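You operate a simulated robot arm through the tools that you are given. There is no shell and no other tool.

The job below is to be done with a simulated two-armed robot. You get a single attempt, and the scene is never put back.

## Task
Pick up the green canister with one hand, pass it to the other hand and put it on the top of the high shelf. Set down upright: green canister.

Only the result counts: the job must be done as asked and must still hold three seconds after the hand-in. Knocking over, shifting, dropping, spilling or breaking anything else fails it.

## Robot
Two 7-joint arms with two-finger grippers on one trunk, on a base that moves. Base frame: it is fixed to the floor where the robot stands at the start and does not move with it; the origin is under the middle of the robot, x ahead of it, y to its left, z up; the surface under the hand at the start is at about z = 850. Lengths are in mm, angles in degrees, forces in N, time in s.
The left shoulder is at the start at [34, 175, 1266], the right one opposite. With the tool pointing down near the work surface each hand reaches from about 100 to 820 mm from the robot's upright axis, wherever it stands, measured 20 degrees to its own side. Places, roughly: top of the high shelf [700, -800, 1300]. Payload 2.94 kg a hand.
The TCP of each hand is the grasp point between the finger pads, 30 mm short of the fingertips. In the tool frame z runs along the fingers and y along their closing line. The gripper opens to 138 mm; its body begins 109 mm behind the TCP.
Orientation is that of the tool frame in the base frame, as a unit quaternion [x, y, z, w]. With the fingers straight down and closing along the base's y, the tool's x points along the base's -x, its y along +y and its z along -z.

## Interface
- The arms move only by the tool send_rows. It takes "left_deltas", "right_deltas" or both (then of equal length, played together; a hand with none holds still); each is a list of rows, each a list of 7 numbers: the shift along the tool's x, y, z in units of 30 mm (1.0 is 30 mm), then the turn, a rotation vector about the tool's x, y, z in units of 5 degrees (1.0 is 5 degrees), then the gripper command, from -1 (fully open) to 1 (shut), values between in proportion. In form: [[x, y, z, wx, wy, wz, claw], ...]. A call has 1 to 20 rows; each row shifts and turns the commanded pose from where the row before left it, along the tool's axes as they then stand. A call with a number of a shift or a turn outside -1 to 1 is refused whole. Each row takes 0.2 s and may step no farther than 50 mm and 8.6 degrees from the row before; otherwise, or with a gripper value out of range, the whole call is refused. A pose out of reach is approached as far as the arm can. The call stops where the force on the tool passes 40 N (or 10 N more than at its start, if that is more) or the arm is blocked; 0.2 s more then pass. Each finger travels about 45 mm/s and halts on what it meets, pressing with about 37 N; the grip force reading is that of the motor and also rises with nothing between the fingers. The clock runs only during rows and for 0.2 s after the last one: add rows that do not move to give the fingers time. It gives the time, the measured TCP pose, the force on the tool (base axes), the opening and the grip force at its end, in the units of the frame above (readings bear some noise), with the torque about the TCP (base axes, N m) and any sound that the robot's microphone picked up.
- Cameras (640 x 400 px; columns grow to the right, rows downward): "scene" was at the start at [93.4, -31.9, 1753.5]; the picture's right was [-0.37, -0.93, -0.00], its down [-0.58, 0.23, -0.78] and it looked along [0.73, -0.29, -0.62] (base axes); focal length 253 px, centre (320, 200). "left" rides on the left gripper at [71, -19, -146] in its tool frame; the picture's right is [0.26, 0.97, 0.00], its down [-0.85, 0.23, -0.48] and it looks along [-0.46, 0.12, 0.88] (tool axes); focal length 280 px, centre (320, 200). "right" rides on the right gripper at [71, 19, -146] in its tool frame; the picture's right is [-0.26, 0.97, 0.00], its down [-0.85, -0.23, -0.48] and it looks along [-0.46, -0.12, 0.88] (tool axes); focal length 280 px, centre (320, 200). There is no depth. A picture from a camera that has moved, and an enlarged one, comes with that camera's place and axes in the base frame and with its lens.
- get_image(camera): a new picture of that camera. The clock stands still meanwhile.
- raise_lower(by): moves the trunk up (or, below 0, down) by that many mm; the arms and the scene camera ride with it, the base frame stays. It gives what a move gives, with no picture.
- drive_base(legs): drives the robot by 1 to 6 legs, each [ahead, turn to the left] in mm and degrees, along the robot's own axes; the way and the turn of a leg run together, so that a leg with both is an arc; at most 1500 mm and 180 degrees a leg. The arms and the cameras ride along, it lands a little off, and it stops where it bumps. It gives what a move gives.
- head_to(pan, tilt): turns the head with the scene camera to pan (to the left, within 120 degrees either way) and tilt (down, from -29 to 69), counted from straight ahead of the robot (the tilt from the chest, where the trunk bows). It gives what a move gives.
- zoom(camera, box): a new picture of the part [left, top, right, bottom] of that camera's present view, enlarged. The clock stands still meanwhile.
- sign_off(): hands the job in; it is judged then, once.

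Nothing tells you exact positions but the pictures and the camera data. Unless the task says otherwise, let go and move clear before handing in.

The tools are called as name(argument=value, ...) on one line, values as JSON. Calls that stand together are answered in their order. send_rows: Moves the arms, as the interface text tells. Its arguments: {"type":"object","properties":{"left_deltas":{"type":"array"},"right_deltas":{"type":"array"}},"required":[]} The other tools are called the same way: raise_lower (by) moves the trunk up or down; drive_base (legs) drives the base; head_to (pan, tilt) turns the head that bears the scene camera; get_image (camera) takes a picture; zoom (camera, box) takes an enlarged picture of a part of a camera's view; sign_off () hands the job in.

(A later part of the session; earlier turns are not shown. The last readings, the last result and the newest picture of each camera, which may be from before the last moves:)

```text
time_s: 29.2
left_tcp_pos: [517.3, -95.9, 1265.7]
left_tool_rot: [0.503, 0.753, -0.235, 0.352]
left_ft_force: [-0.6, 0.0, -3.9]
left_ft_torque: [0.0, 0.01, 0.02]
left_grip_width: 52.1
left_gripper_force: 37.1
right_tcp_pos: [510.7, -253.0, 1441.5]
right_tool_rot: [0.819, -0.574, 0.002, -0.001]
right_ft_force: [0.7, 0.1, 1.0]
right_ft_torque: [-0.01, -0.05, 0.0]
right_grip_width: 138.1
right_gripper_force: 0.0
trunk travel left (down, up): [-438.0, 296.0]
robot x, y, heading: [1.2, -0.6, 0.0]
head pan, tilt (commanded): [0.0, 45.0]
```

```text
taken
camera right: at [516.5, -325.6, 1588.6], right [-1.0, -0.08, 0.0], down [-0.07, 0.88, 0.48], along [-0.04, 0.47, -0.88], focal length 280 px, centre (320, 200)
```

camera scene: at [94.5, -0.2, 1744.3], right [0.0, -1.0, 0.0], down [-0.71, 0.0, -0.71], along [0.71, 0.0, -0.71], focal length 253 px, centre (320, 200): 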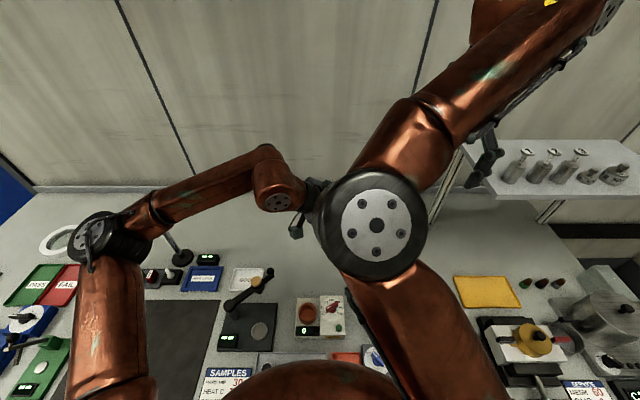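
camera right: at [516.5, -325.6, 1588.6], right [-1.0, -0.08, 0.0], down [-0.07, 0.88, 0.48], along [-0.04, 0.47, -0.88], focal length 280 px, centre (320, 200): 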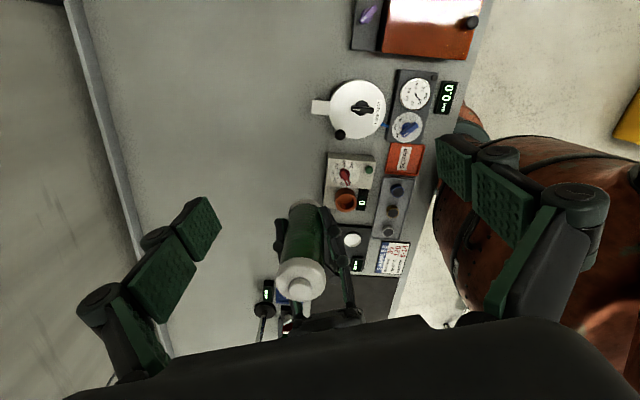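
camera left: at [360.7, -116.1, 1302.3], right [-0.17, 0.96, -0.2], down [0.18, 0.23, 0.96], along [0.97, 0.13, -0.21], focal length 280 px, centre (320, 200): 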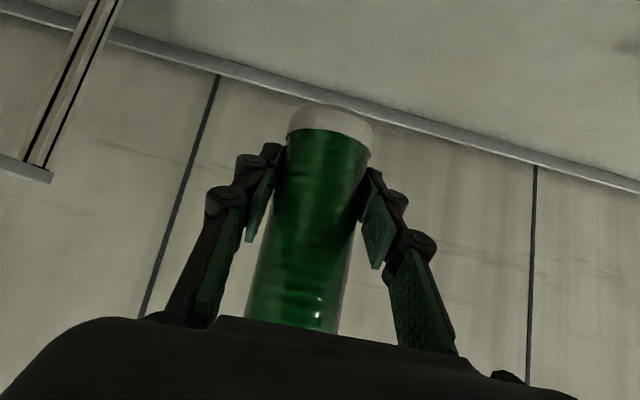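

With this yaw the right elbow swings inward between the arms, which is too cramped. I'll back the right hand out the way it came. Then I'll use a more natural pairing: both hands at about -20° heading, with the right tool leaning slightly away from the left arm.

send_rows(right_deltas=[[0, 0, -0.667, 0, 0, 0, -1], [0, 0, -0.667, 0, 0, 0, -1], [0, 0, -0.667, 0, 0, 0, -1], [0, 0, -0.667, 0, 0, 0, -1], [0.953, 0.397, 0, 0, 0, 0, -1], [0.953, 0.397, 0, 0, 0, 0, -1], [0.953, 0.397, 0, 0, 0, 0, -1], [0.953, 0.397, 0, 0, 0, 0, -1], [0.953, 0.397, 0, 0, 0, 0, -1], [0.953, 0.397, 0, 0, 0, 0, -1], [0.953, 0.397, 0, 0, 0, 0, -1], [0.953, 0.397, 0, 0, 0, 0, -1], [0, 0, 0, 0, 0, 0, -1]])

send_rows(left_deltas=[[0, 0, 0, -0.766, 0, -0.643, 1], [0, 0, 0, -0.766, 0, -0.643, 1], [0, 0, 0, -0.766, 0, -0.643, 1], [0, 0, 0, -0.766, 0, -0.643, 1], [0, 0, 0, -0.766, 0, -0.643, 1], [0, 0, 0, -0.766, 0, -0.643, 1], [0, 0, 0, -0.766, 0, -0.643, 1], [0, 0, 0, -0.766, 0, -0.643, 1], [0, 0, 0, -0.766, 0, -0.643, 1], [0, 0, 0, -0.383, 0, -0.3215, 1], [0, 0, 0, 0, 0, 0, 1], [0, 0, 0, 0, 0, 0, 1], [0, 0, 0, 0, 0, 0, 1]], right_deltas=[[0, 0, 0, 0, 0, 1, -1], [0, 0, 0, 0, 0, 1, -1], [0, 0, 0, 0, 0, 1, -1], [0, 0, 0, 0, 0, 1, -1], [0, 0, 0, 0, 0, 1, -1], [0, 0, 0, 0, 0, 1, -1], [0, 0, 0, 0, 0, 1, -1], [0, 0, 0, 0, 0, 1, -1], [0, 0, 0, 0, 0, 1, -1], [0, 0, 0, 0, 0, 1, -1], [0, 0, 0, 0, 0, 1, -1], [0, 0, 0, 0, 0, 1, -1], [0, 0, 0, 0, 0, 1, -1]])

get_image(camera="scene")

```text
time_s: 32.0
left_tcp_pos: [517.6, -96.4, 1264.3]
left_tool_rot: [0.503, 0.754, -0.235, 0.352]
left_ft_force: [0.6, 1.2, -3.3]
left_ft_torque: [0.02, 0.0, -0.02]
left_grip_width: 52.0
left_gripper_force: 37.1
right_tcp_pos: [502.9, -498.5, 1518.6]
right_tool_rot: [0.819, -0.573, 0.0, 0.0]
right_ft_force: [0.2, 0.1, 0.0]
right_ft_torque: [-0.09, 0.04, 0.0]
right_grip_width: 138.1
right_gripper_force: 0.0
trunk travel left (down, up): [-438.0, 296.0]
robot x, y, heading: [2.1, 1.1, 0.1]
head pan, tilt (commanded): [0.0, 45.0]
```

```text
time_s: 34.8
left_tcp_pos: [517.0, -97.8, 1265.1]
left_tool_rot: [0.156, 0.893, -0.073, 0.416]
left_ft_force: [-0.2, 0.5, -3.9]
left_ft_torque: [0.01, 0.0, -0.01]
left_grip_width: 51.9
left_gripper_force: 37.2
right_tcp_pos: [501.2, -498.6, 1519.8]
right_tool_rot: [-0.381, 0.924, 0.0, 0.0]
right_ft_force: [0.1, 0.1, -0.5]
right_ft_torque: [0.0, -0.01, -0.03]
right_grip_width: 137.9
right_gripper_force: 0.0
trunk travel left (down, up): [-438.0, 296.0]
robot x, y, heading: [-1.9, -3.2, 0.3]
head pan, tilt (commanded): [0.0, 45.0]
```

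```text
taken
camera scene: at [95.2, -0.3, 1744.2], right [0.0, -1.0, 0.0], down [-0.71, 0.0, -0.71], along [0.71, 0.0, -0.71], focal length 253 px, centre (320, 200)
```

scene: 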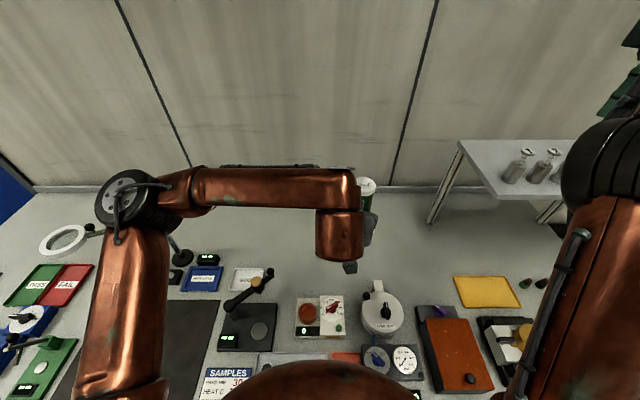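

The left hand is at the -20° heading. I'll finish the right yaw to -20° and then add the 15° lean.

send_rows(right_deltas=[[0, 0, 0, 0, 0, 1, -1], [0, 0, 0, 0, 0, 1, -1], [0, 0, 0, 0, 0, 1, -1], [0, 0, 0, 0, 0, 1, -1], [0, 0, 0, 0, 0, 1, -1], [0, 0, 0, 0, 0, 1, -1], [0, 0, 0, 0, 0, 1, -1], [0, 0, 0, 0, 0, 1, -1], [0, 0, 0, 0, 0, 1, -1], [0, 0, 0, 0, 0, 1, -1], [0, 0, 0, 0, 0, 1, -1], [0, 0, 0, 0, 0, 1, -1], [0, 0, 0, 0, 0, 1, -1], [0, 0, 0, 0, 1, 0, -1], [0, 0, 0, 0, 1, 0, -1], [0, 0, 0, 0, 1, 0, -1], [0, 0, 0, 0, 0, 0, -1]])

get_image(camera="scene")

get_image(camera="right")

```text
time_s: 38.4
left_tcp_pos: [518.5, -98.0, 1265.4]
left_tool_rot: [0.157, 0.892, -0.074, 0.417]
left_ft_force: [0.2, 0.4, -4.5]
left_ft_torque: [-0.03, 0.01, 0.0]
left_grip_width: 52.2
left_gripper_force: 36.9
right_tcp_pos: [500.6, -500.7, 1520.2]
right_tool_rot: [0.173, 0.985, 0.0, -0.001]
right_ft_force: [0.7, -0.3, -0.7]
right_ft_torque: [0.0, 0.0, -0.04]
right_grip_width: 138.1
right_gripper_force: 0.2
right hand out of reach, approached as far as the arm can: row 14, 15, 16
trunk travel left (down, up): [-438.0, 296.0]
robot x, y, heading: [-3.7, -0.1, 0.0]
head pan, tilt (commanded): [0.0, 45.0]
```

```text
taken
camera scene: at [95.2, -0.3, 1744.2], right [0.0, -1.0, 0.0], down [-0.71, 0.0, -0.71], along [0.71, 0.0, -0.71], focal length 253 px, centre (320, 200)
```

scene: 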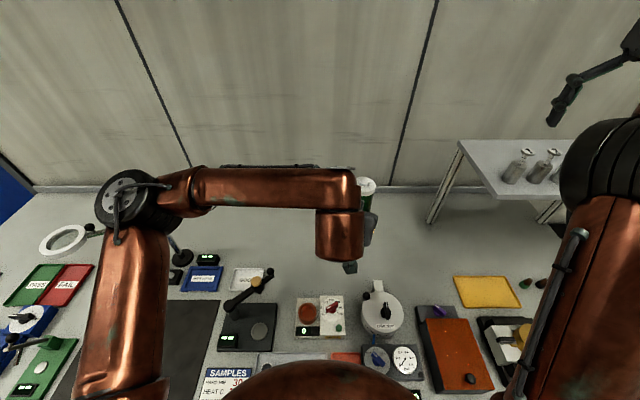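

```text
taken
camera right: at [439.9, -457.6, 1667.5], right [0.58, 0.82, 0.0], down [0.72, -0.51, 0.48], along [0.39, -0.27, -0.88], focal length 280 px, centre (320, 200)
```

right: 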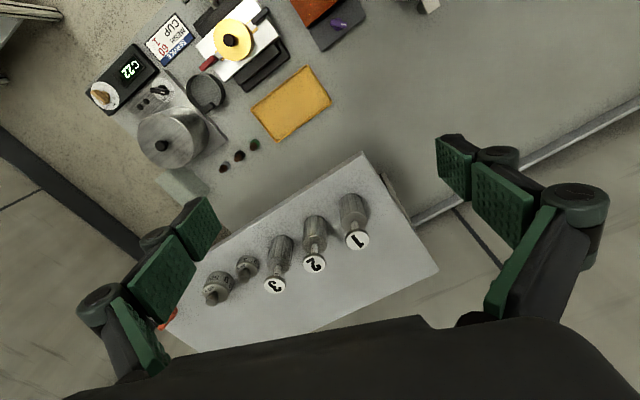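

The lean isn't reachable with the hand this high relative to the shoulder. Raising the trunk, which the shelf will need anyway, lets the hands work lower relative to the shoulders. I'll raise it 250 mm with both hands clear.

raise_lower(by=250)

get_image(camera="scene")

get_image(camera="left")

```text
time_s: 41.0
left_tcp_pos: [516.2, -97.9, 1514.5]
left_tool_rot: [0.156, 0.893, -0.073, 0.417]
left_ft_force: [0.0, -0.1, -2.9]
left_ft_torque: [0.02, 0.04, 0.02]
left_grip_width: 52.1
left_gripper_force: 37.1
right_tcp_pos: [500.3, -500.2, 1770.8]
right_tool_rot: [0.174, 0.985, 0.0, 0.0]
right_ft_force: [-0.1, -0.5, -0.5]
right_ft_torque: [-0.03, 0.02, 0.0]
right_grip_width: 138.0
right_gripper_force: 0.0
trunk travel left (down, up): [-688.0, 46.0]
robot x, y, heading: [-2.6, 0.6, 0.1]
head pan, tilt (commanded): [0.0, 45.0]
```

```text
taken
camera scene: at [65.0, -0.5, 1993.8], right [0.0, -1.0, 0.0], down [-0.71, 0.0, -0.71], along [0.71, 0.0, -0.71], focal length 253 px, centre (320, 200)
```

scene: 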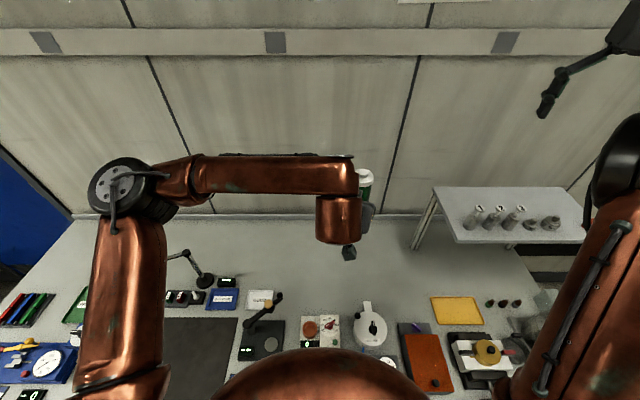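

```text
taken
camera left: at [362.2, -61.8, 1553.7], right [0.17, 0.96, -0.2], down [0.25, 0.16, 0.96], along [0.95, -0.21, -0.21], focal length 280 px, centre (320, 200)
```

left: 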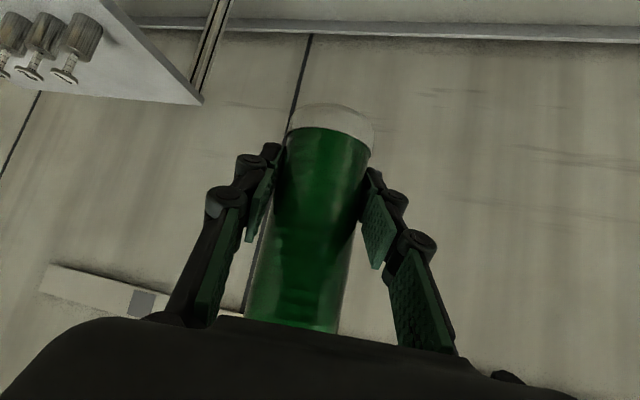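

The trunk is up and the shelf is now in plain view. I'll zoom in to map the free space behind the row of items.

zoom(camera="scene", box=[420, 160, 620, 285])

zoom(camera="right", box=[120, 130, 480, 355])

```text
3.20 times, centred on (520, 222) of scene
camera zoom: at [65.0, -0.5, 1993.8], right [0.0, -1.0, 0.0], down [-0.71, 0.0, -0.71], along [0.71, 0.0, -0.71], focal length 809 px, centre (-320, 128)
```

zoom: 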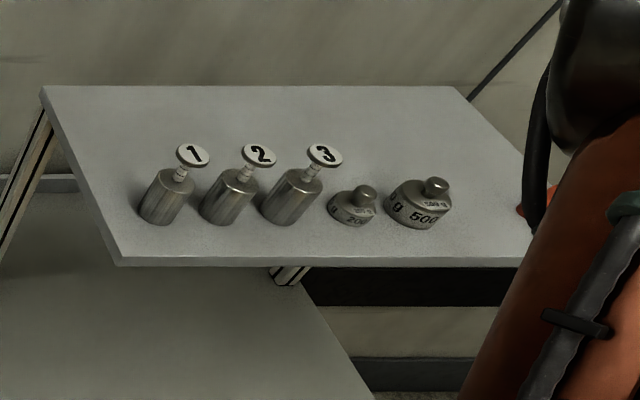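

```text
1.78 times, centred on (300, 242) of right
camera zoom: at [440.1, -457.3, 1918.0], right [0.58, 0.82, 0.0], down [0.72, -0.51, 0.48], along [0.39, -0.27, -0.88], focal length 498 px, centre (356, 124)
```

zoom: 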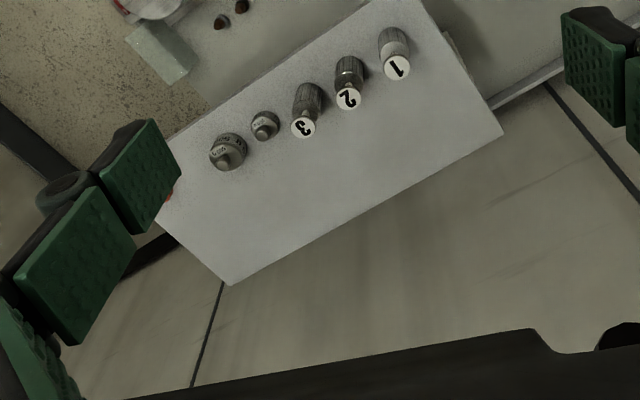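

The shelf map is clear. The items stand in a row at x ≈ 628 (tops ≤ 1392), and the back strip from about x 670 to 833 is free. Now I'll lower the left hand with the canister to z ≈ 1315, bring the right hand down, and try the lean again.

send_rows(left_deltas=[[0.7295, 0, 0.6124, 0, 0, 0, 1], [0.7295, 0, 0.6124, 0, 0, 0, 1], [0.7295, 0, 0.6124, 0, 0, 0, 1], [0.7295, 0, 0.6124, 0, 0, 0, 1], [0.7295, 0, 0.6124, 0, 0, 0, 1], [0.7295, 0, 0.6124, 0, 0, 0, 1], [0.7295, 0, 0.6124, 0, 0, 0, 1], [0, 0, 0, 0, 0, 0, 1], [0, 0, 0, 0, 0, 0, 1], [0, 0, 0, 0, 0, 0, 1], [0, 0, 0, 0, 0, 0, 1]], right_deltas=[[0, 0, 1, 0, 0, 0, -1], [0, 0, 1, 0, 0, 0, -1], [0, 0, 1, 0, 0, 0, -1], [0, 0, 1, 0, 0, 0, -1], [0, 0, 1, 0, 0, 0, -1], [0, 0, 1, 0, 0, 0, -1], [0, 0, 1, 0, 0, 0, -1], [0, 0, 0, 0, 0, 0, -1], [0, 0, 0, 0, 1, 0, -1], [0, 0, 0, 0, 1, 0, -1], [0, 0, 0, 0, 0, 0, -1]])

get_image(camera="scene")

```text
time_s: 43.4
left_tcp_pos: [516.0, -96.8, 1315.5]
left_tool_rot: [0.157, 0.892, -0.074, 0.417]
left_ft_force: [0.2, -0.5, -4.0]
left_ft_torque: [0.02, 0.02, -0.04]
left_grip_width: 52.1
left_gripper_force: 36.8
right_tcp_pos: [499.4, -498.1, 1562.2]
right_tool_rot: [0.173, 0.981, 0.014, -0.085]
right_ft_force: [1.2, -0.7, 0.9]
right_ft_torque: [-0.03, -0.04, -0.02]
right_grip_width: 137.8
right_gripper_force: 0.1
trunk travel left (down, up): [-688.0, 46.0]
robot x, y, heading: [2.9, -0.9, -0.1]
head pan, tilt (commanded): [0.0, 45.0]
```

```text
taken
camera scene: at [63.4, 1.2, 1994.0], right [0.0, -1.0, 0.0], down [-0.71, 0.0, -0.71], along [0.71, 0.0, -0.71], focal length 253 px, centre (320, 200)
```

scene: 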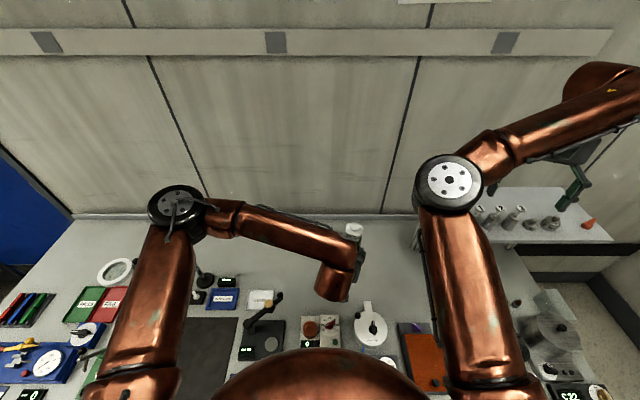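

The lean now works (10°). I'll move the right hand toward the handover in stages, watching the elbow.

send_rows(right_deltas=[[0.212, 0.921, 0.187, 0, 0, 0, -1], [0.212, 0.921, 0.187, 0, 0, 0, -1], [0.212, 0.921, 0.187, 0, 0, 0, -1], [0.212, 0.921, 0.187, 0, 0, 0, -1], [0.212, 0.921, 0.187, 0, 0, 0, -1], [0.212, 0.921, 0.187, 0, 0, 0, -1], [0.212, 0.921, 0.187, 0, 0, 0, -1], [0, 0, 0, 0, 0, 0, -1]])

get_image(camera="scene")

get_image(camera="right")

```text
time_s: 45.2
left_tcp_pos: [517.0, -98.9, 1315.4]
left_tool_rot: [0.156, 0.893, -0.073, 0.416]
left_ft_force: [0.3, -0.8, -3.3]
left_ft_torque: [-0.01, -0.01, -0.01]
left_grip_width: 52.1
left_gripper_force: 37.0
right_tcp_pos: [519.0, -302.1, 1532.1]
right_tool_rot: [0.173, 0.981, 0.015, -0.085]
right_ft_force: [-0.3, 0.6, -0.2]
right_ft_torque: [0.03, 0.0, -0.03]
right_grip_width: 138.1
right_gripper_force: 0.1
trunk travel left (down, up): [-688.0, 46.0]
robot x, y, heading: [1.9, 0.0, -0.3]
head pan, tilt (commanded): [0.0, 45.0]
```

```text
taken
camera scene: at [65.0, -0.8, 1993.9], right [0.0, -1.0, 0.0], down [-0.71, 0.0, -0.71], along [0.71, 0.0, -0.71], focal length 253 px, centre (320, 200)
```

scene: 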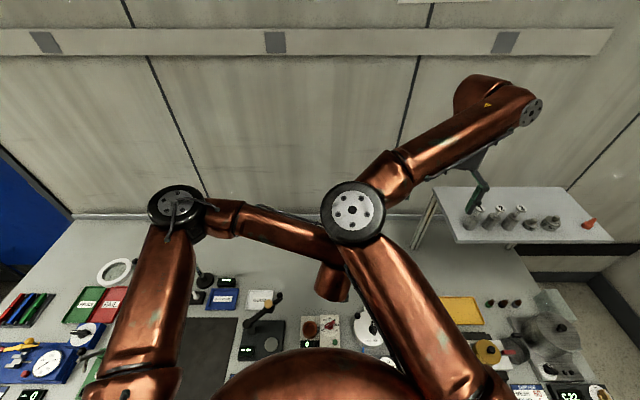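

```text
taken
camera right: at [482.6, -268.9, 1689.5], right [0.57, 0.82, -0.05], down [0.78, -0.53, 0.32], along [0.24, -0.22, -0.95], focal length 280 px, centre (320, 200)
```

right: 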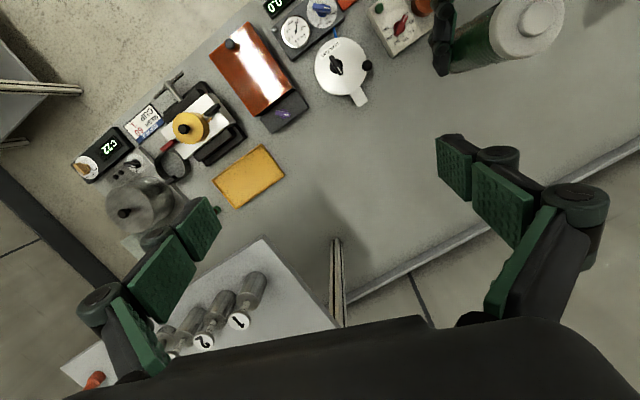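

The right elbow again follows inboard and sits above the left forearm. Before going further I'll look closely at the arm geometry.

zoom(camera="scene", box=[200, 60, 580, 310])

```text
1.60 times, centred on (390, 185) of scene
camera zoom: at [65.0, -0.8, 1993.9], right [0.0, -1.0, 0.0], down [-0.71, 0.0, -0.71], along [0.71, 0.0, -0.71], focal length 405 px, centre (208, 224)
```

zoom: 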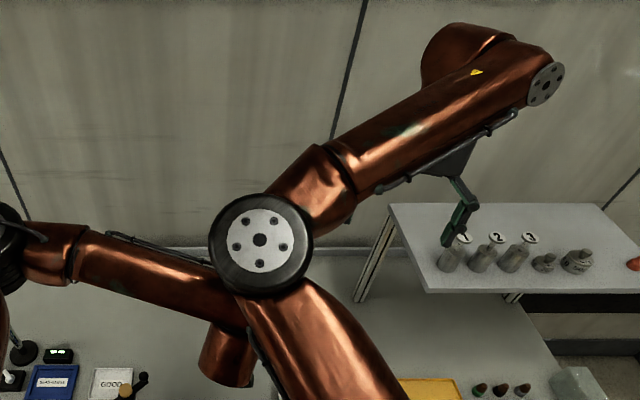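

Both elbows fold to the same side, so the middle is cramped close to the body. A handover farther forward, with the arms nearly straight, and the hands facing each other from opposite sides gives comfortable gaps. I'll retreat the right hand and re-orient it: yaw to about +113°, pitched 25°.

send_rows(right_deltas=[[-0.212, -0.921, -0.187, 0, 0, 0, -1], [-0.212, -0.921, -0.187, 0, 0, 0, -1], [-0.212, -0.921, -0.187, 0, 0, 0, -1], [-0.212, -0.921, -0.187, 0, 0, 0, -1], [-0.212, -0.921, -0.187, 0, 0, 0, -1], [-0.212, -0.921, -0.187, 0, 0, 0, -1], [-0.212, -0.921, -0.187, 0, 0, 0, -1], [0, 0, 0, 0, -1, 0, -1], [0, 0, 0, 0, -1, 0, -1], [0, 0, 0, 0, 0, -1, -1], [0, 0, 0, 0, 0, -1, -1], [0, 0, 0, 0, 0, -1, -1], [0, 0, 0, 0, 0, -1, -1], [0, 0, 0, 0, 0, -1, -1], [0, 0, 0, 0, 0, -1, -1], [0, 0, 0, 0, 0, -1, -1], [0, 0, 0, 0, 0, -1, -1], [0, 0, 0, 0, 0, -1, -1], [0, 0, 0, 0, 0, -1, -1]])

send_rows(right_deltas=[[0, 0, 0, 0, 0, -1, -1], [0, 0, 0, 0, 0, -1, -1], [0, 0, 0, 0, 0, -1, -1], [0, 0, 0, 0, 0, -1, -1], [0, 0, 0, 0, 0, -1, -1], [0, 0, 0, 0, 0, -1, -1], [0, 0, 0, 0, 0, -1, -1], [0, 0, 0, 0, 0, -1, -1], [0, 0, 0, 0, 0, -1, -1], [0, 0, 0, 0, 0, -1, -1], [0, 0, 0, 0, 0, -1, -1], [0, 0, 0, 0, 0, -1, -1], [0, 0, 0, 0, 0, -1, -1], [0, 0, 0, 0, 0, -1, -1], [0, 0, 0, 0, 0, -1, -1], [0, 0, 0, 0, 0, -1, -1], [0, 0, 0, 0, 0, -0.6, -1], [0, 0, 0, 0, 0, 0, -1]])

get_image(camera="scene")

```text
time_s: 49.2
left_tcp_pos: [516.5, -98.2, 1315.2]
left_tool_rot: [0.157, 0.892, -0.073, 0.417]
left_ft_force: [0.2, 0.0, -3.4]
left_ft_torque: [0.0, 0.02, 0.01]
left_grip_width: 52.0
left_gripper_force: 36.6
right_tcp_pos: [501.0, -500.6, 1561.1]
right_tool_rot: [-0.261, 0.965, 0.0, 0.0]
right_ft_force: [-0.7, 0.4, -0.6]
right_ft_torque: [-0.02, 0.01, -0.02]
right_grip_width: 138.0
right_gripper_force: 0.1
trunk travel left (down, up): [-688.0, 46.0]
robot x, y, heading: [1.9, -5.1, -0.3]
head pan, tilt (commanded): [0.0, 45.0]
```

```text
time_s: 53.0
left_tcp_pos: [515.4, -97.3, 1314.6]
left_tool_rot: [0.157, 0.892, -0.074, 0.416]
left_ft_force: [-0.2, -1.4, -2.5]
left_ft_torque: [0.0, 0.02, -0.02]
left_grip_width: 51.5
left_gripper_force: 36.8
right_tcp_pos: [500.5, -499.2, 1560.6]
right_tool_rot: [0.834, -0.552, 0.001, 0.0]
right_ft_force: [0.4, -0.6, 0.1]
right_ft_torque: [0.02, 0.0, 0.0]
right_grip_width: 137.7
right_gripper_force: 0.0
trunk travel left (down, up): [-688.0, 46.0]
robot x, y, heading: [0.9, 0.3, 0.1]
head pan, tilt (commanded): [0.0, 45.0]
```

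```text
taken
camera scene: at [65.1, -0.3, 1993.9], right [0.0, -1.0, 0.0], down [-0.71, 0.0, -0.71], along [0.71, 0.0, -0.71], focal length 253 px, centre (320, 200)
```

scene: 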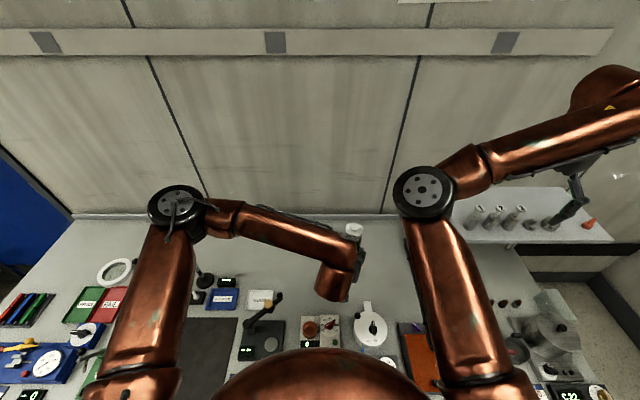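

The right hand is oriented. Now I'll move the left hand, with the canister, forward to about [700, -170, 1315] and turn it to a heading of about -65°.

send_rows(left_deltas=[[-0.605, -0.023, 0.72, 0, 0, 0, 1], [-0.605, -0.023, 0.72, 0, 0, 0, 1], [-0.605, -0.023, 0.72, 0, 0, 0, 1], [-0.605, -0.023, 0.72, 0, 0, 0, 1], [-0.605, -0.023, 0.72, 0, 0, 0, 1], [-0.605, -0.023, 0.72, 0, 0, 0, 1], [-0.605, -0.023, 0.72, 0, 0, 0, 1], [0, 0, 0, 0, 0, 0, 1], [0, 0, 0, 0.766, 0, 0.643, 1], [0, 0, 0, 0.766, 0, 0.643, 1], [0, 0, 0, 0.766, 0, 0.643, 1], [0, 0, 0, 0.766, 0, 0.643, 1], [0, 0, 0, 0.766, 0, 0.643, 1], [0, 0, 0, 0.766, 0, 0.643, 1], [0, 0, 0, 0.766, 0, 0.643, 1], [0, 0, 0, 0.766, 0, 0.643, 1], [0, 0, 0, 0.766, 0, 0.643, 1], [0, 0, 0, 0, 0, 0, 1]])

get_image(camera="scene")

get_image(camera="left")

```text
time_s: 56.8
left_tcp_pos: [700.8, -169.5, 1313.5]
left_tool_rot: [0.383, 0.821, -0.18, 0.383]
left_ft_force: [-0.7, 0.5, -2.7]
left_ft_torque: [0.03, 0.0, 0.0]
left_grip_width: 51.9
left_gripper_force: 37.2
left hand out of reach, approached as far as the arm can: row 15, 16, 17
right_tcp_pos: [501.1, -499.1, 1561.4]
right_tool_rot: [0.834, -0.552, 0.0, 0.0]
right_ft_force: [0.6, 0.6, 0.3]
right_ft_torque: [0.0, -0.01, 0.01]
right_grip_width: 138.1
right_gripper_force: 0.1
trunk travel left (down, up): [-688.0, 46.0]
robot x, y, heading: [0.3, -1.0, -0.2]
head pan, tilt (commanded): [0.0, 45.0]
```

```text
taken
camera scene: at [65.1, -0.5, 1993.9], right [0.0, -1.0, 0.0], down [-0.71, 0.0, -0.71], along [0.71, 0.0, -0.71], focal length 253 px, centre (320, 200)
```

scene: 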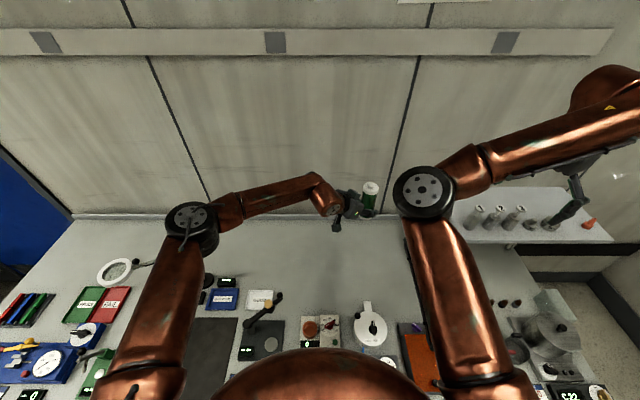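

```text
taken
camera left: at [584.8, -61.3, 1353.1], right [0.63, 0.75, -0.2], down [0.29, 0.01, 0.96], along [0.72, -0.66, -0.21], focal length 280 px, centre (320, 200)
```

left: 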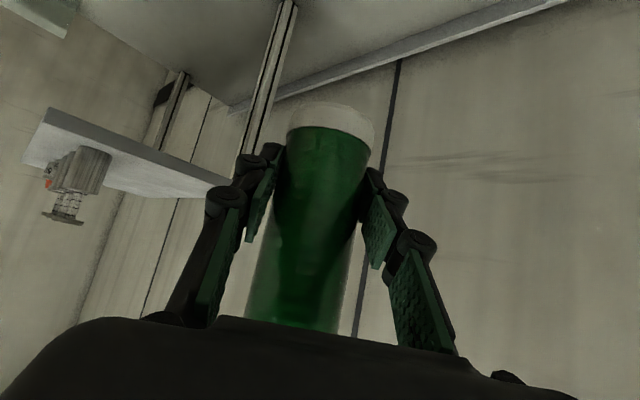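

The left hand's heading limit here is about -50°, so the facing-hands version doesn't fit. A better arrangement is to tilt the canister back by leveling the left hand, so the left arm stays low. The right hand then comes in from above, along the canister's axis, with its camera on top. I'll move the left hand there first, to about [760, -220, 1315] at heading -25°.

send_rows(left_deltas=[[0, 0, 0, -0.766, 0, -0.643, 1], [0, 0, 0, -0.766, 0, -0.643, 1], [0, 0, 0, -0.766, 0, -0.643, 1], [0, 0, 0, -0.766, 0, -0.643, 1], [0, 0, 0, -0.766, 0, -0.643, 1], [0, 0, 0, 0, -1, 0, 1], [0, 0, 0, 0, -1, 0, 1], [0, 0, 0, 0, -1, 0, 1], [0, 0, 0, 0, -1, 0, 1], [0, 0, 0, 0, -1, 0, 1], [0, 0, 0, 0, -1, 0, 1], [0, 0, 0, 0, -1, 0, 1], [0, 0, 0, 0, -1, 0, 1], [0, -0.221, 0.839, 0, 0, 0, 1], [0, -0.221, 0.839, 0, 0, 0, 1], [0, -0.221, 0.839, 0, 0, 0, 1], [0, 0, 0, 0, 0, 0, 1]])

get_image(camera="scene")

get_image(camera="left")

```text
time_s: 60.4
left_tcp_pos: [756.7, -225.2, 1301.3]
left_tool_rot: [0.16, 0.727, -0.146, 0.651]
left_ft_force: [-0.2, 1.0, -3.2]
left_ft_torque: [-0.01, -0.03, 0.01]
left_grip_width: 51.8
left_gripper_force: 37.2
left hand out of reach, approached as far as the arm can: row 10, 11
right_tcp_pos: [501.5, -498.2, 1560.6]
right_tool_rot: [0.834, -0.552, 0.001, 0.001]
right_ft_force: [0.8, 0.2, 0.9]
right_ft_torque: [-0.05, -0.03, -0.01]
right_grip_width: 137.8
right_gripper_force: 0.1
trunk travel left (down, up): [-688.0, 46.0]
robot x, y, heading: [0.5, -0.1, -0.0]
head pan, tilt (commanded): [0.0, 45.0]
```

```text
taken
camera scene: at [66.0, 0.5, 1993.9], right [0.0, -1.0, 0.0], down [-0.71, 0.0, -0.71], along [0.71, 0.0, -0.71], focal length 253 px, centre (320, 200)
```

scene: 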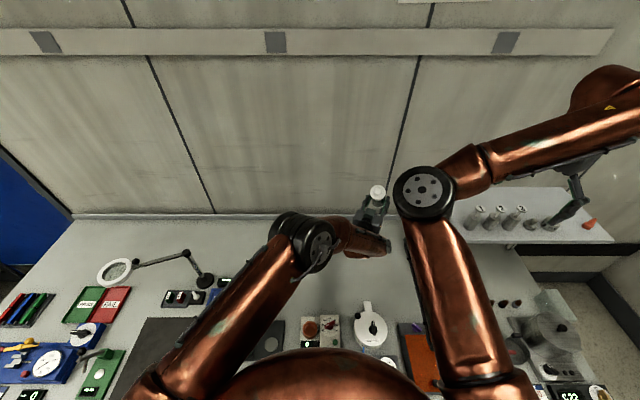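

```text
taken
camera left: at [609.2, -176.6, 1245.6], right [0.38, 0.88, -0.26], down [-0.24, 0.37, 0.89], along [0.89, -0.28, 0.36], focal length 280 px, centre (320, 200)
```

left: 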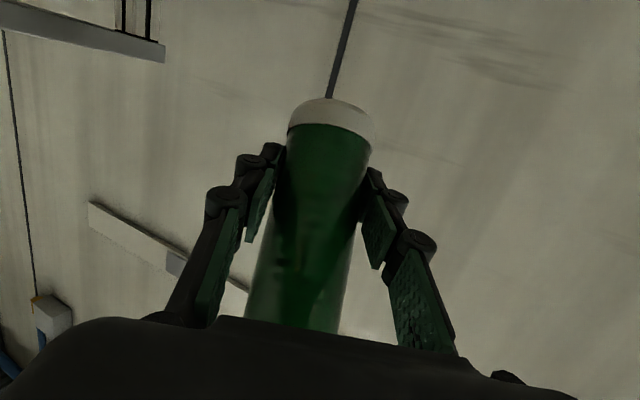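

Leveling the left hand brought its elbow into the middle, which would block the right arm. I'll take the left hand back to its earlier good posture (tilt 50°, heading about -47°, elbow outboard). The right hand can then come in from the right side, pitched 45°.

send_rows(left_deltas=[[0, 0, 0, 0, 1, 0, 1], [0, 0, 0, 0, 1, 0, 1], [0, 0, 0, 0, 1, 0, 1], [0, 0, 0, 0, 1, 0, 1], [0, 0, 0, 0, 1, 0, 1], [0, 0, 0, 0, 1, 0, 1], [0, 0, 0, 0, 0.8, 0, 1], [0.417, 0.286, -0.738, 0, 0, 0, 1], [0.417, 0.286, -0.738, 0, 0, 0, 1], [0.417, 0.286, -0.738, 0, 0, 0, 1], [0, 0, 0, 0, 0, 0, 1]])

get_image(camera="scene")

get_image(camera="left")

```text
time_s: 62.8
left_tcp_pos: [698.2, -171.1, 1315.5]
left_tool_rot: [0.196, 0.886, -0.092, 0.41]
left_ft_force: [-0.3, -0.6, -3.8]
left_ft_torque: [0.02, 0.0, 0.02]
left_grip_width: 52.1
left_gripper_force: 36.9
right_tcp_pos: [501.0, -499.7, 1560.3]
right_tool_rot: [0.834, -0.552, 0.0, 0.0]
right_ft_force: [-0.6, -0.4, 0.3]
right_ft_torque: [0.03, -0.01, 0.03]
right_grip_width: 138.0
right_gripper_force: 0.0
trunk travel left (down, up): [-688.0, 46.0]
robot x, y, heading: [2.6, 2.3, 0.4]
head pan, tilt (commanded): [0.0, 45.0]
```

```text
taken
camera scene: at [65.1, -1.7, 1993.9], right [0.0, -1.0, 0.0], down [-0.71, 0.0, -0.71], along [0.71, 0.0, -0.71], focal length 253 px, centre (320, 200)
```

scene: 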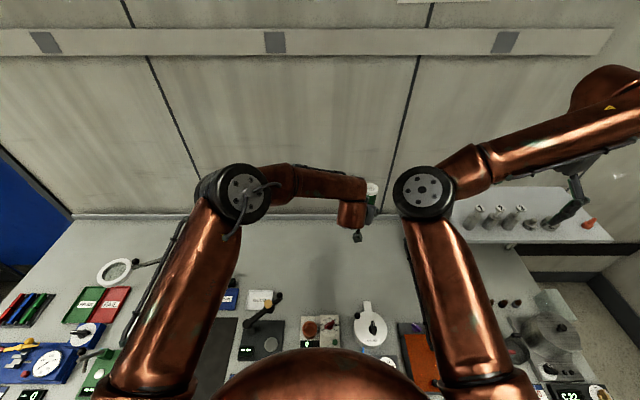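

```text
taken
camera left: at [546.7, -121.0, 1355.5], right [0.26, 0.94, -0.2], down [0.27, 0.13, 0.95], along [0.93, -0.3, -0.22], focal length 280 px, centre (320, 200)
```

left: 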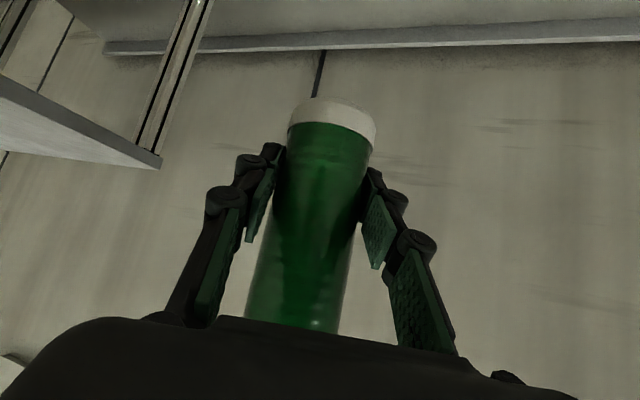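

The left posture is good again, with the elbow outboard. I'll turn it to a heading of about -47° and inspect the canister.

send_rows(left_deltas=[[0, 0, 0, 0.766, 0, 0.643, 1], [0, 0, 0, 0.766, 0, 0.643, 1], [0, 0, 0, 0.766, 0, 0.643, 1], [0, 0, 0, 0.766, 0, 0.643, 1], [0, 0, 0, 0.306, 0, 0.257, 1], [0, 0, 0, 0, 0, 0, 1]], right_deltas=[[0, 0, 0, 0, 0, 1, -1], [0, 0, 0, 0, 0, 1, -1], [0, 0, 0, 0, 0, 1, -1], [0, 0, 0, 0, 0, 1, -1], [0, 0, 0, 0, 0, 1, -1], [0, 0, 0, 0, 0, 1, -1]])

get_image(camera="scene")

zoom(camera="scene", box=[300, 150, 420, 250])

zoom(camera="left", box=[200, 80, 460, 340])

```text
time_s: 64.2
left_tcp_pos: [698.0, -170.9, 1316.7]
left_tool_rot: [0.362, 0.832, -0.171, 0.385]
left_ft_force: [0.0, -0.2, -3.0]
left_ft_torque: [0.04, 0.02, 0.01]
left_grip_width: 51.9
left_gripper_force: 36.8
right_tcp_pos: [500.5, -501.1, 1560.8]
right_tool_rot: [-0.662, 0.749, 0.0, 0.0]
right_ft_force: [0.7, 0.0, 0.4]
right_ft_torque: [0.0, 0.0, 0.02]
right_grip_width: 137.8
right_gripper_force: 0.1
trunk travel left (down, up): [-688.0, 46.0]
robot x, y, heading: [-2.0, -0.1, 0.2]
head pan, tilt (commanded): [0.0, 45.0]
```

```text
taken
camera scene: at [65.0, -1.6, 1993.9], right [0.0, -1.0, 0.0], down [-0.71, 0.0, -0.71], along [0.71, 0.0, -0.71], focal length 253 px, centre (320, 200)
```

scene: 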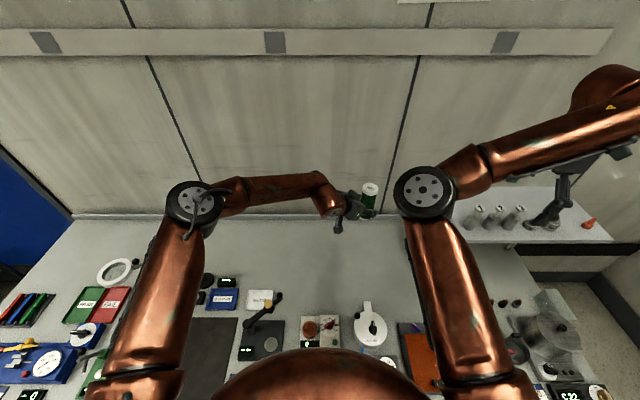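

```text
4.00 times, centred on (360, 200) of scene
camera zoom: at [65.0, -1.6, 1993.9], right [0.0, -1.0, 0.0], down [-0.71, 0.0, -0.71], along [0.71, 0.0, -0.71], focal length 1012 px, centre (160, 200)
```

zoom: 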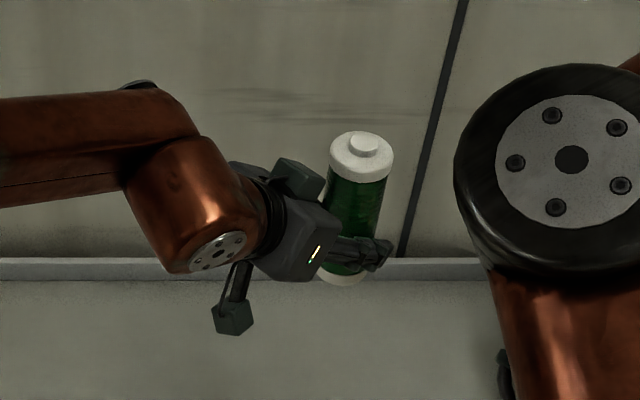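

```text
1.54 times, centred on (330, 210) of left
camera zoom: at [576.8, -66.5, 1356.1], right [0.59, 0.78, -0.21], down [0.3, 0.03, 0.95], along [0.75, -0.63, -0.22], focal length 431 px, centre (305, 185)
```

zoom: 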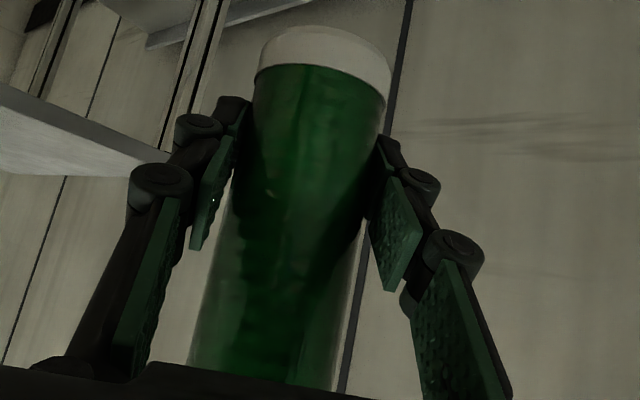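

The canister is upright in the left hand with its top at about [698, -171, 1414], and the left arm is clear on the left. Now I'll pitch the right hand 45° so it points left and down.

send_rows(right_deltas=[[0, 0, 0, 0, 0, 1, -1], [0, 0, 0, 0, -1, 0, -1], [0, 0, 0, 0, -1, 0, -1], [0, 0, 0, 0, -1, 0, -1], [0, 0, 0, 0, -1, 0, -1], [0, 0, 0, 0, -1, 0, -1], [0, 0, 0, 0, -1, 0, -1], [0, 0, 0, 0, -1, 0, -1], [0, 0, 0, 0, -1, 0, -1], [0, 0, 0, 0, -1, 0, -1], [0, 0, 0, 0, 0, 0, -1]])

get_image(camera="scene")

get_image(camera="right")

```text
time_s: 66.6
left_tcp_pos: [699.7, -168.4, 1316.0]
left_tool_rot: [0.361, 0.832, -0.17, 0.385]
left_ft_force: [0.8, 0.0, -2.7]
left_ft_torque: [-0.01, 0.01, -0.02]
left_grip_width: 52.0
left_gripper_force: 36.8
right_tcp_pos: [502.1, -500.5, 1560.2]
right_tool_rot: [-0.581, 0.719, 0.24, 0.298]
right_ft_force: [0.8, -0.2, -0.6]
right_ft_torque: [-0.02, 0.0, 0.0]
right_grip_width: 138.1
right_gripper_force: 0.1
trunk travel left (down, up): [-688.0, 46.0]
robot x, y, heading: [-1.6, 0.1, 0.0]
head pan, tilt (commanded): [0.0, 45.0]
```

```text
taken
camera scene: at [65.7, -0.2, 1993.9], right [0.0, -1.0, 0.0], down [-0.71, 0.0, -0.71], along [0.71, 0.0, -0.71], focal length 253 px, centre (320, 200)
```

scene: 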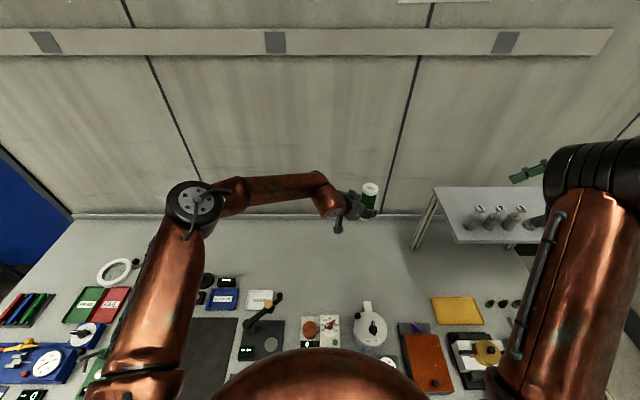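

```text
taken
camera right: at [451.0, -645.4, 1614.9], right [-0.91, 0.38, 0.18], down [0.28, 0.21, 0.94], along [0.32, 0.9, -0.3], focal length 280 px, centre (320, 200)
```

right: 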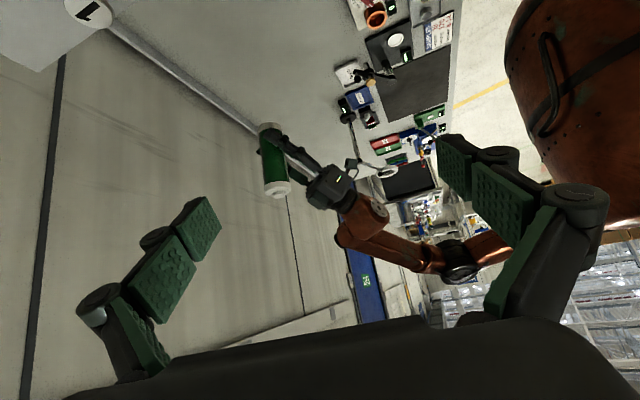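

Pitching the right hand this way swung its elbow outboard, so both arms now approach from their own sides with a clear view. I'll bring the right hand to a pre-approach point about 130 mm from the canister's upper end, with fingers opened to about 80 mm.

send_rows(right_deltas=[[-0.505, -0.411, 0.778, 0, 0, 0, -0.16], [-0.505, -0.411, 0.778, 0, 0, 0, -0.16], [-0.505, -0.411, 0.778, 0, 0, 0, -0.16], [-0.505, -0.411, 0.778, 0, 0, 0, -0.16], [-0.505, -0.411, 0.778, 0, 0, 0, -0.16], [-0.505, -0.411, 0.778, 0, 0, 0, -0.16], [-0.505, -0.411, 0.778, 0, 0, 0, -0.16], [-0.505, -0.411, 0.778, 0, 0, 0, -0.16], [-0.505, -0.411, 0.778, 0, 0, 0, -0.16], [-0.505, -0.411, 0.778, 0, 0, 0, -0.16], [0, 0, 0, 0, 0, 0, -0.16]])

get_image(camera="scene")

get_image(camera="right")

get_image(camera="left")

```text
time_s: 69.0
left_tcp_pos: [698.1, -168.6, 1316.8]
left_tool_rot: [0.361, 0.832, -0.17, 0.385]
left_ft_force: [-0.9, -0.2, -3.6]
left_ft_torque: [-0.01, 0.03, 0.01]
left_grip_width: 51.9
left_gripper_force: 37.6
right_tcp_pos: [677.2, -259.4, 1506.1]
right_tool_rot: [-0.581, 0.718, 0.241, 0.297]
right_ft_force: [0.1, -0.4, -0.1]
right_ft_torque: [0.0, -0.01, -0.02]
right_grip_width: 80.1
right_gripper_force: 0.1
trunk travel left (down, up): [-688.0, 46.0]
robot x, y, heading: [0.3, 0.0, -0.1]
head pan, tilt (commanded): [0.0, 45.0]
```

```text
taken
camera scene: at [64.6, -1.1, 1993.9], right [0.0, -1.0, 0.0], down [-0.71, 0.0, -0.71], along [0.71, 0.0, -0.71], focal length 253 px, centre (320, 200)
```

scene: 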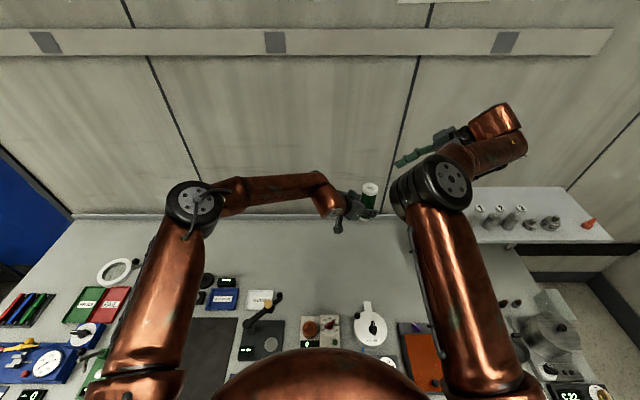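

```text
taken
camera right: at [626.5, -405.1, 1561.6], right [-0.91, 0.38, 0.18], down [0.28, 0.21, 0.94], along [0.32, 0.9, -0.3], focal length 280 px, centre (320, 200)
```

right: 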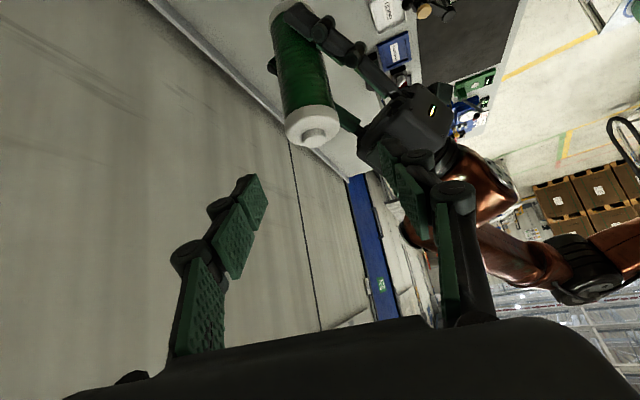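

```text
taken
camera left: at [576.5, -66.2, 1356.2], right [0.59, 0.78, -0.21], down [0.3, 0.03, 0.95], along [0.75, -0.63, -0.22], focal length 280 px, centre (320, 200)
```

left: 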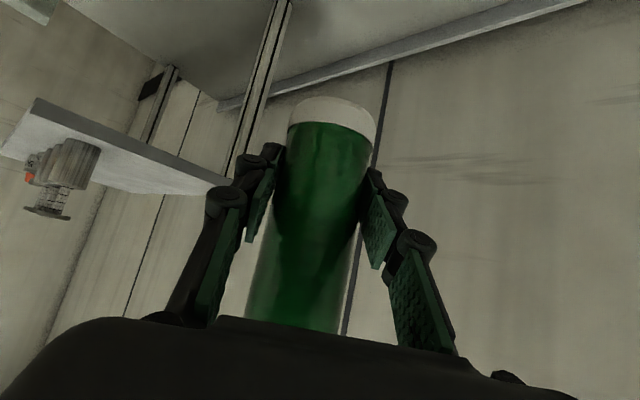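

The right hand is in position, with a clear view of the canister top and the left gripper. I'll zoom in to refine the alignment.

zoom(camera="right", box=[220, 0, 480, 165])

zoom(camera="scene", box=[310, 120, 470, 240])

```text
2.42 times, centred on (350, 82) of right
camera zoom: at [626.5, -405.1, 1561.6], right [-0.91, 0.38, 0.18], down [0.28, 0.21, 0.94], along [0.32, 0.9, -0.3], focal length 680 px, centre (247, 485)
```

zoom: 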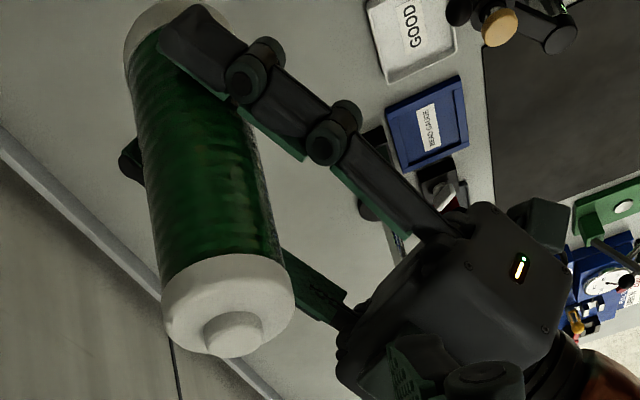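

```text
3.33 times, centred on (390, 180) of scene
camera zoom: at [64.6, -1.1, 1993.9], right [0.0, -1.0, 0.0], down [-0.71, 0.0, -0.71], along [0.71, 0.0, -0.71], focal length 843 px, centre (87, 267)
```

zoom: 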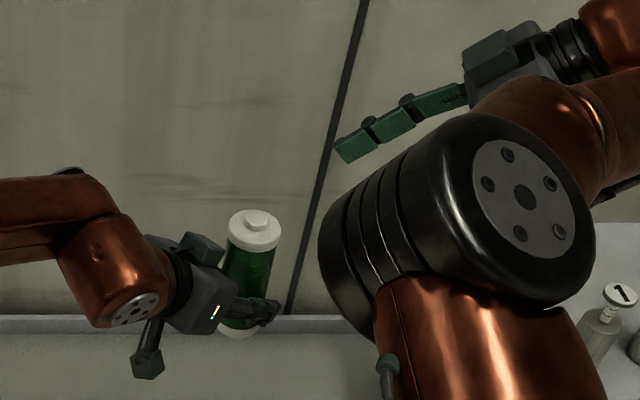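

The right and scene views agree that the canister top is at about [700, -172, 1412]. I'll approach along the tool axis in two steps with the fingers at about 74 mm, first by 70 mm.

send_rows(right_deltas=[[0.034, -0.017, 0.583, 0, 0, 0, -0.07], [0.034, -0.017, 0.583, 0, 0, 0, -0.07], [0.034, -0.017, 0.583, 0, 0, 0, -0.07], [0.034, -0.017, 0.583, 0, 0, 0, -0.07], [0, 0, 0, 0, 0, 0, -0.07], [0, 0, 0, 0, 0, 0, -0.07]])

get_image(camera="right")

zoom(camera="scene", box=[310, 120, 470, 240])

```text
time_s: 70.4
left_tcp_pos: [698.6, -169.4, 1317.1]
left_tool_rot: [0.362, 0.832, -0.171, 0.385]
left_ft_force: [0.2, 0.0, -3.4]
left_ft_torque: [-0.03, -0.01, 0.01]
left_grip_width: 52.0
left_gripper_force: 37.1
right_tcp_pos: [688.4, -215.2, 1451.5]
right_tool_rot: [-0.581, 0.718, 0.24, 0.298]
right_ft_force: [-0.5, -1.2, 0.5]
right_ft_torque: [0.0, 0.01, -0.01]
right_grip_width: 73.8
right_gripper_force: 0.1
trunk travel left (down, up): [-688.0, 46.0]
robot x, y, heading: [-1.0, 0.1, -0.0]
head pan, tilt (commanded): [0.0, 45.0]
```

```text
taken
camera right: at [638.3, -360.5, 1506.1], right [-0.91, 0.38, 0.18], down [0.28, 0.21, 0.94], along [0.32, 0.9, -0.3], focal length 280 px, centre (320, 200)
```

right: 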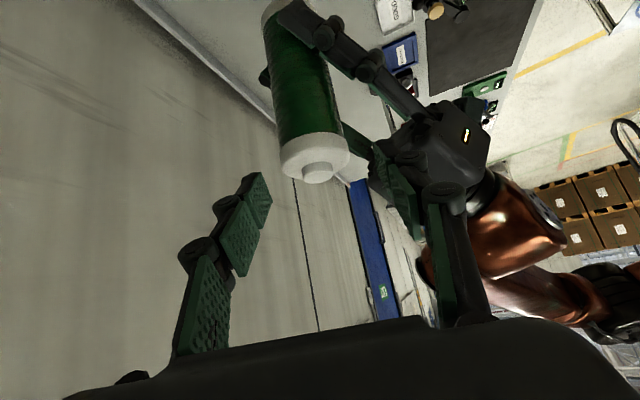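

```text
3.33 times, centred on (390, 180) of scene
camera zoom: at [65.3, -0.4, 1993.9], right [0.0, -1.0, 0.0], down [-0.71, 0.0, -0.71], along [0.71, 0.0, -0.71], focal length 843 px, centre (87, 267)
```

zoom: 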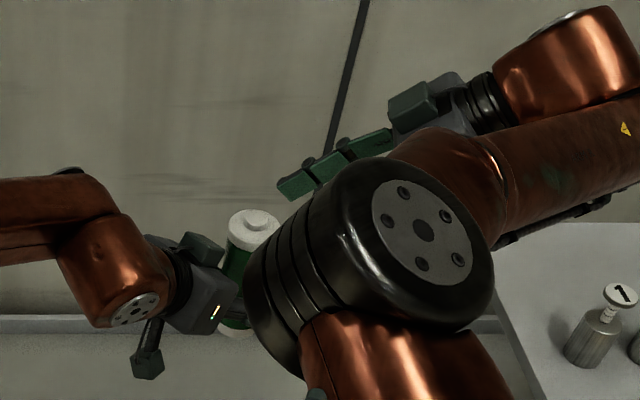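

Alignment looks good to within a couple of millimetres and the elbows are well separated. I'll continue another 35 mm and check the finger clearances.

send_rows(right_deltas=[[0.034, -0.017, 0.39, 0, 0, 0, -0.07], [0.034, -0.017, 0.39, 0, 0, 0, -0.07], [0.034, -0.017, 0.39, 0, 0, 0, -0.07], [0, 0, 0, 0, 0, 0, -0.07]])

get_image(camera="right")

get_image(camera="scene")

```text
time_s: 71.4
left_tcp_pos: [698.2, -169.0, 1315.6]
left_tool_rot: [0.362, 0.832, -0.17, 0.385]
left_ft_force: [-1.1, -0.7, -3.8]
left_ft_torque: [0.03, -0.01, 0.0]
left_grip_width: 51.8
left_gripper_force: 36.9
right_tcp_pos: [695.2, -191.9, 1423.5]
right_tool_rot: [-0.581, 0.718, 0.24, 0.298]
right_ft_force: [0.5, -0.1, 0.5]
right_ft_torque: [0.04, 0.01, 0.01]
right_grip_width: 73.7
right_gripper_force: 0.1
trunk travel left (down, up): [-688.0, 46.0]
robot x, y, heading: [-3.5, -1.7, -0.2]
head pan, tilt (commanded): [0.0, 45.0]
```

```text
taken
camera right: at [645.4, -337.3, 1478.7], right [-0.91, 0.38, 0.18], down [0.28, 0.21, 0.94], along [0.32, 0.9, -0.3], focal length 280 px, centre (320, 200)
```

right: 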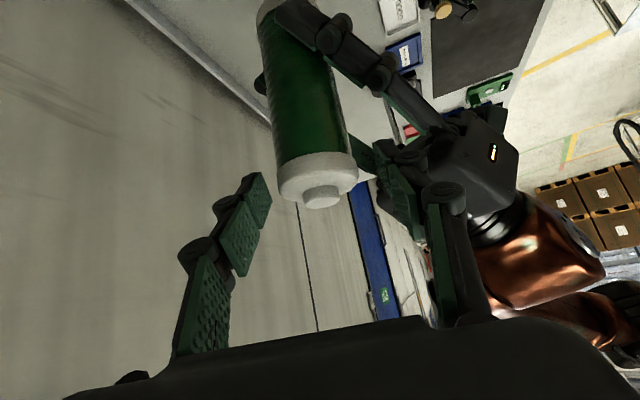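

```text
taken
camera scene: at [65.1, -0.3, 1993.9], right [0.0, -1.0, 0.0], down [-0.71, 0.0, -0.71], along [0.71, 0.0, -0.71], focal length 253 px, centre (320, 200)
```

scene: 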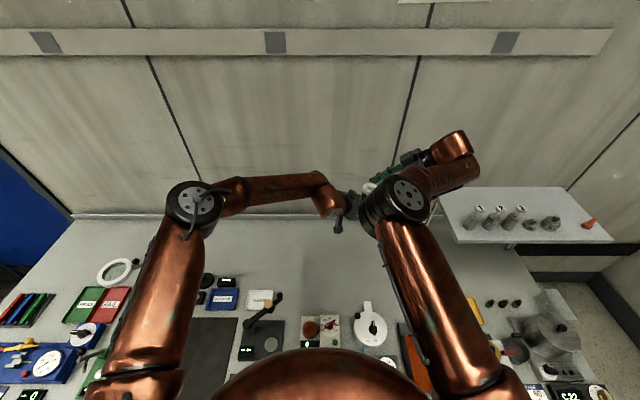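

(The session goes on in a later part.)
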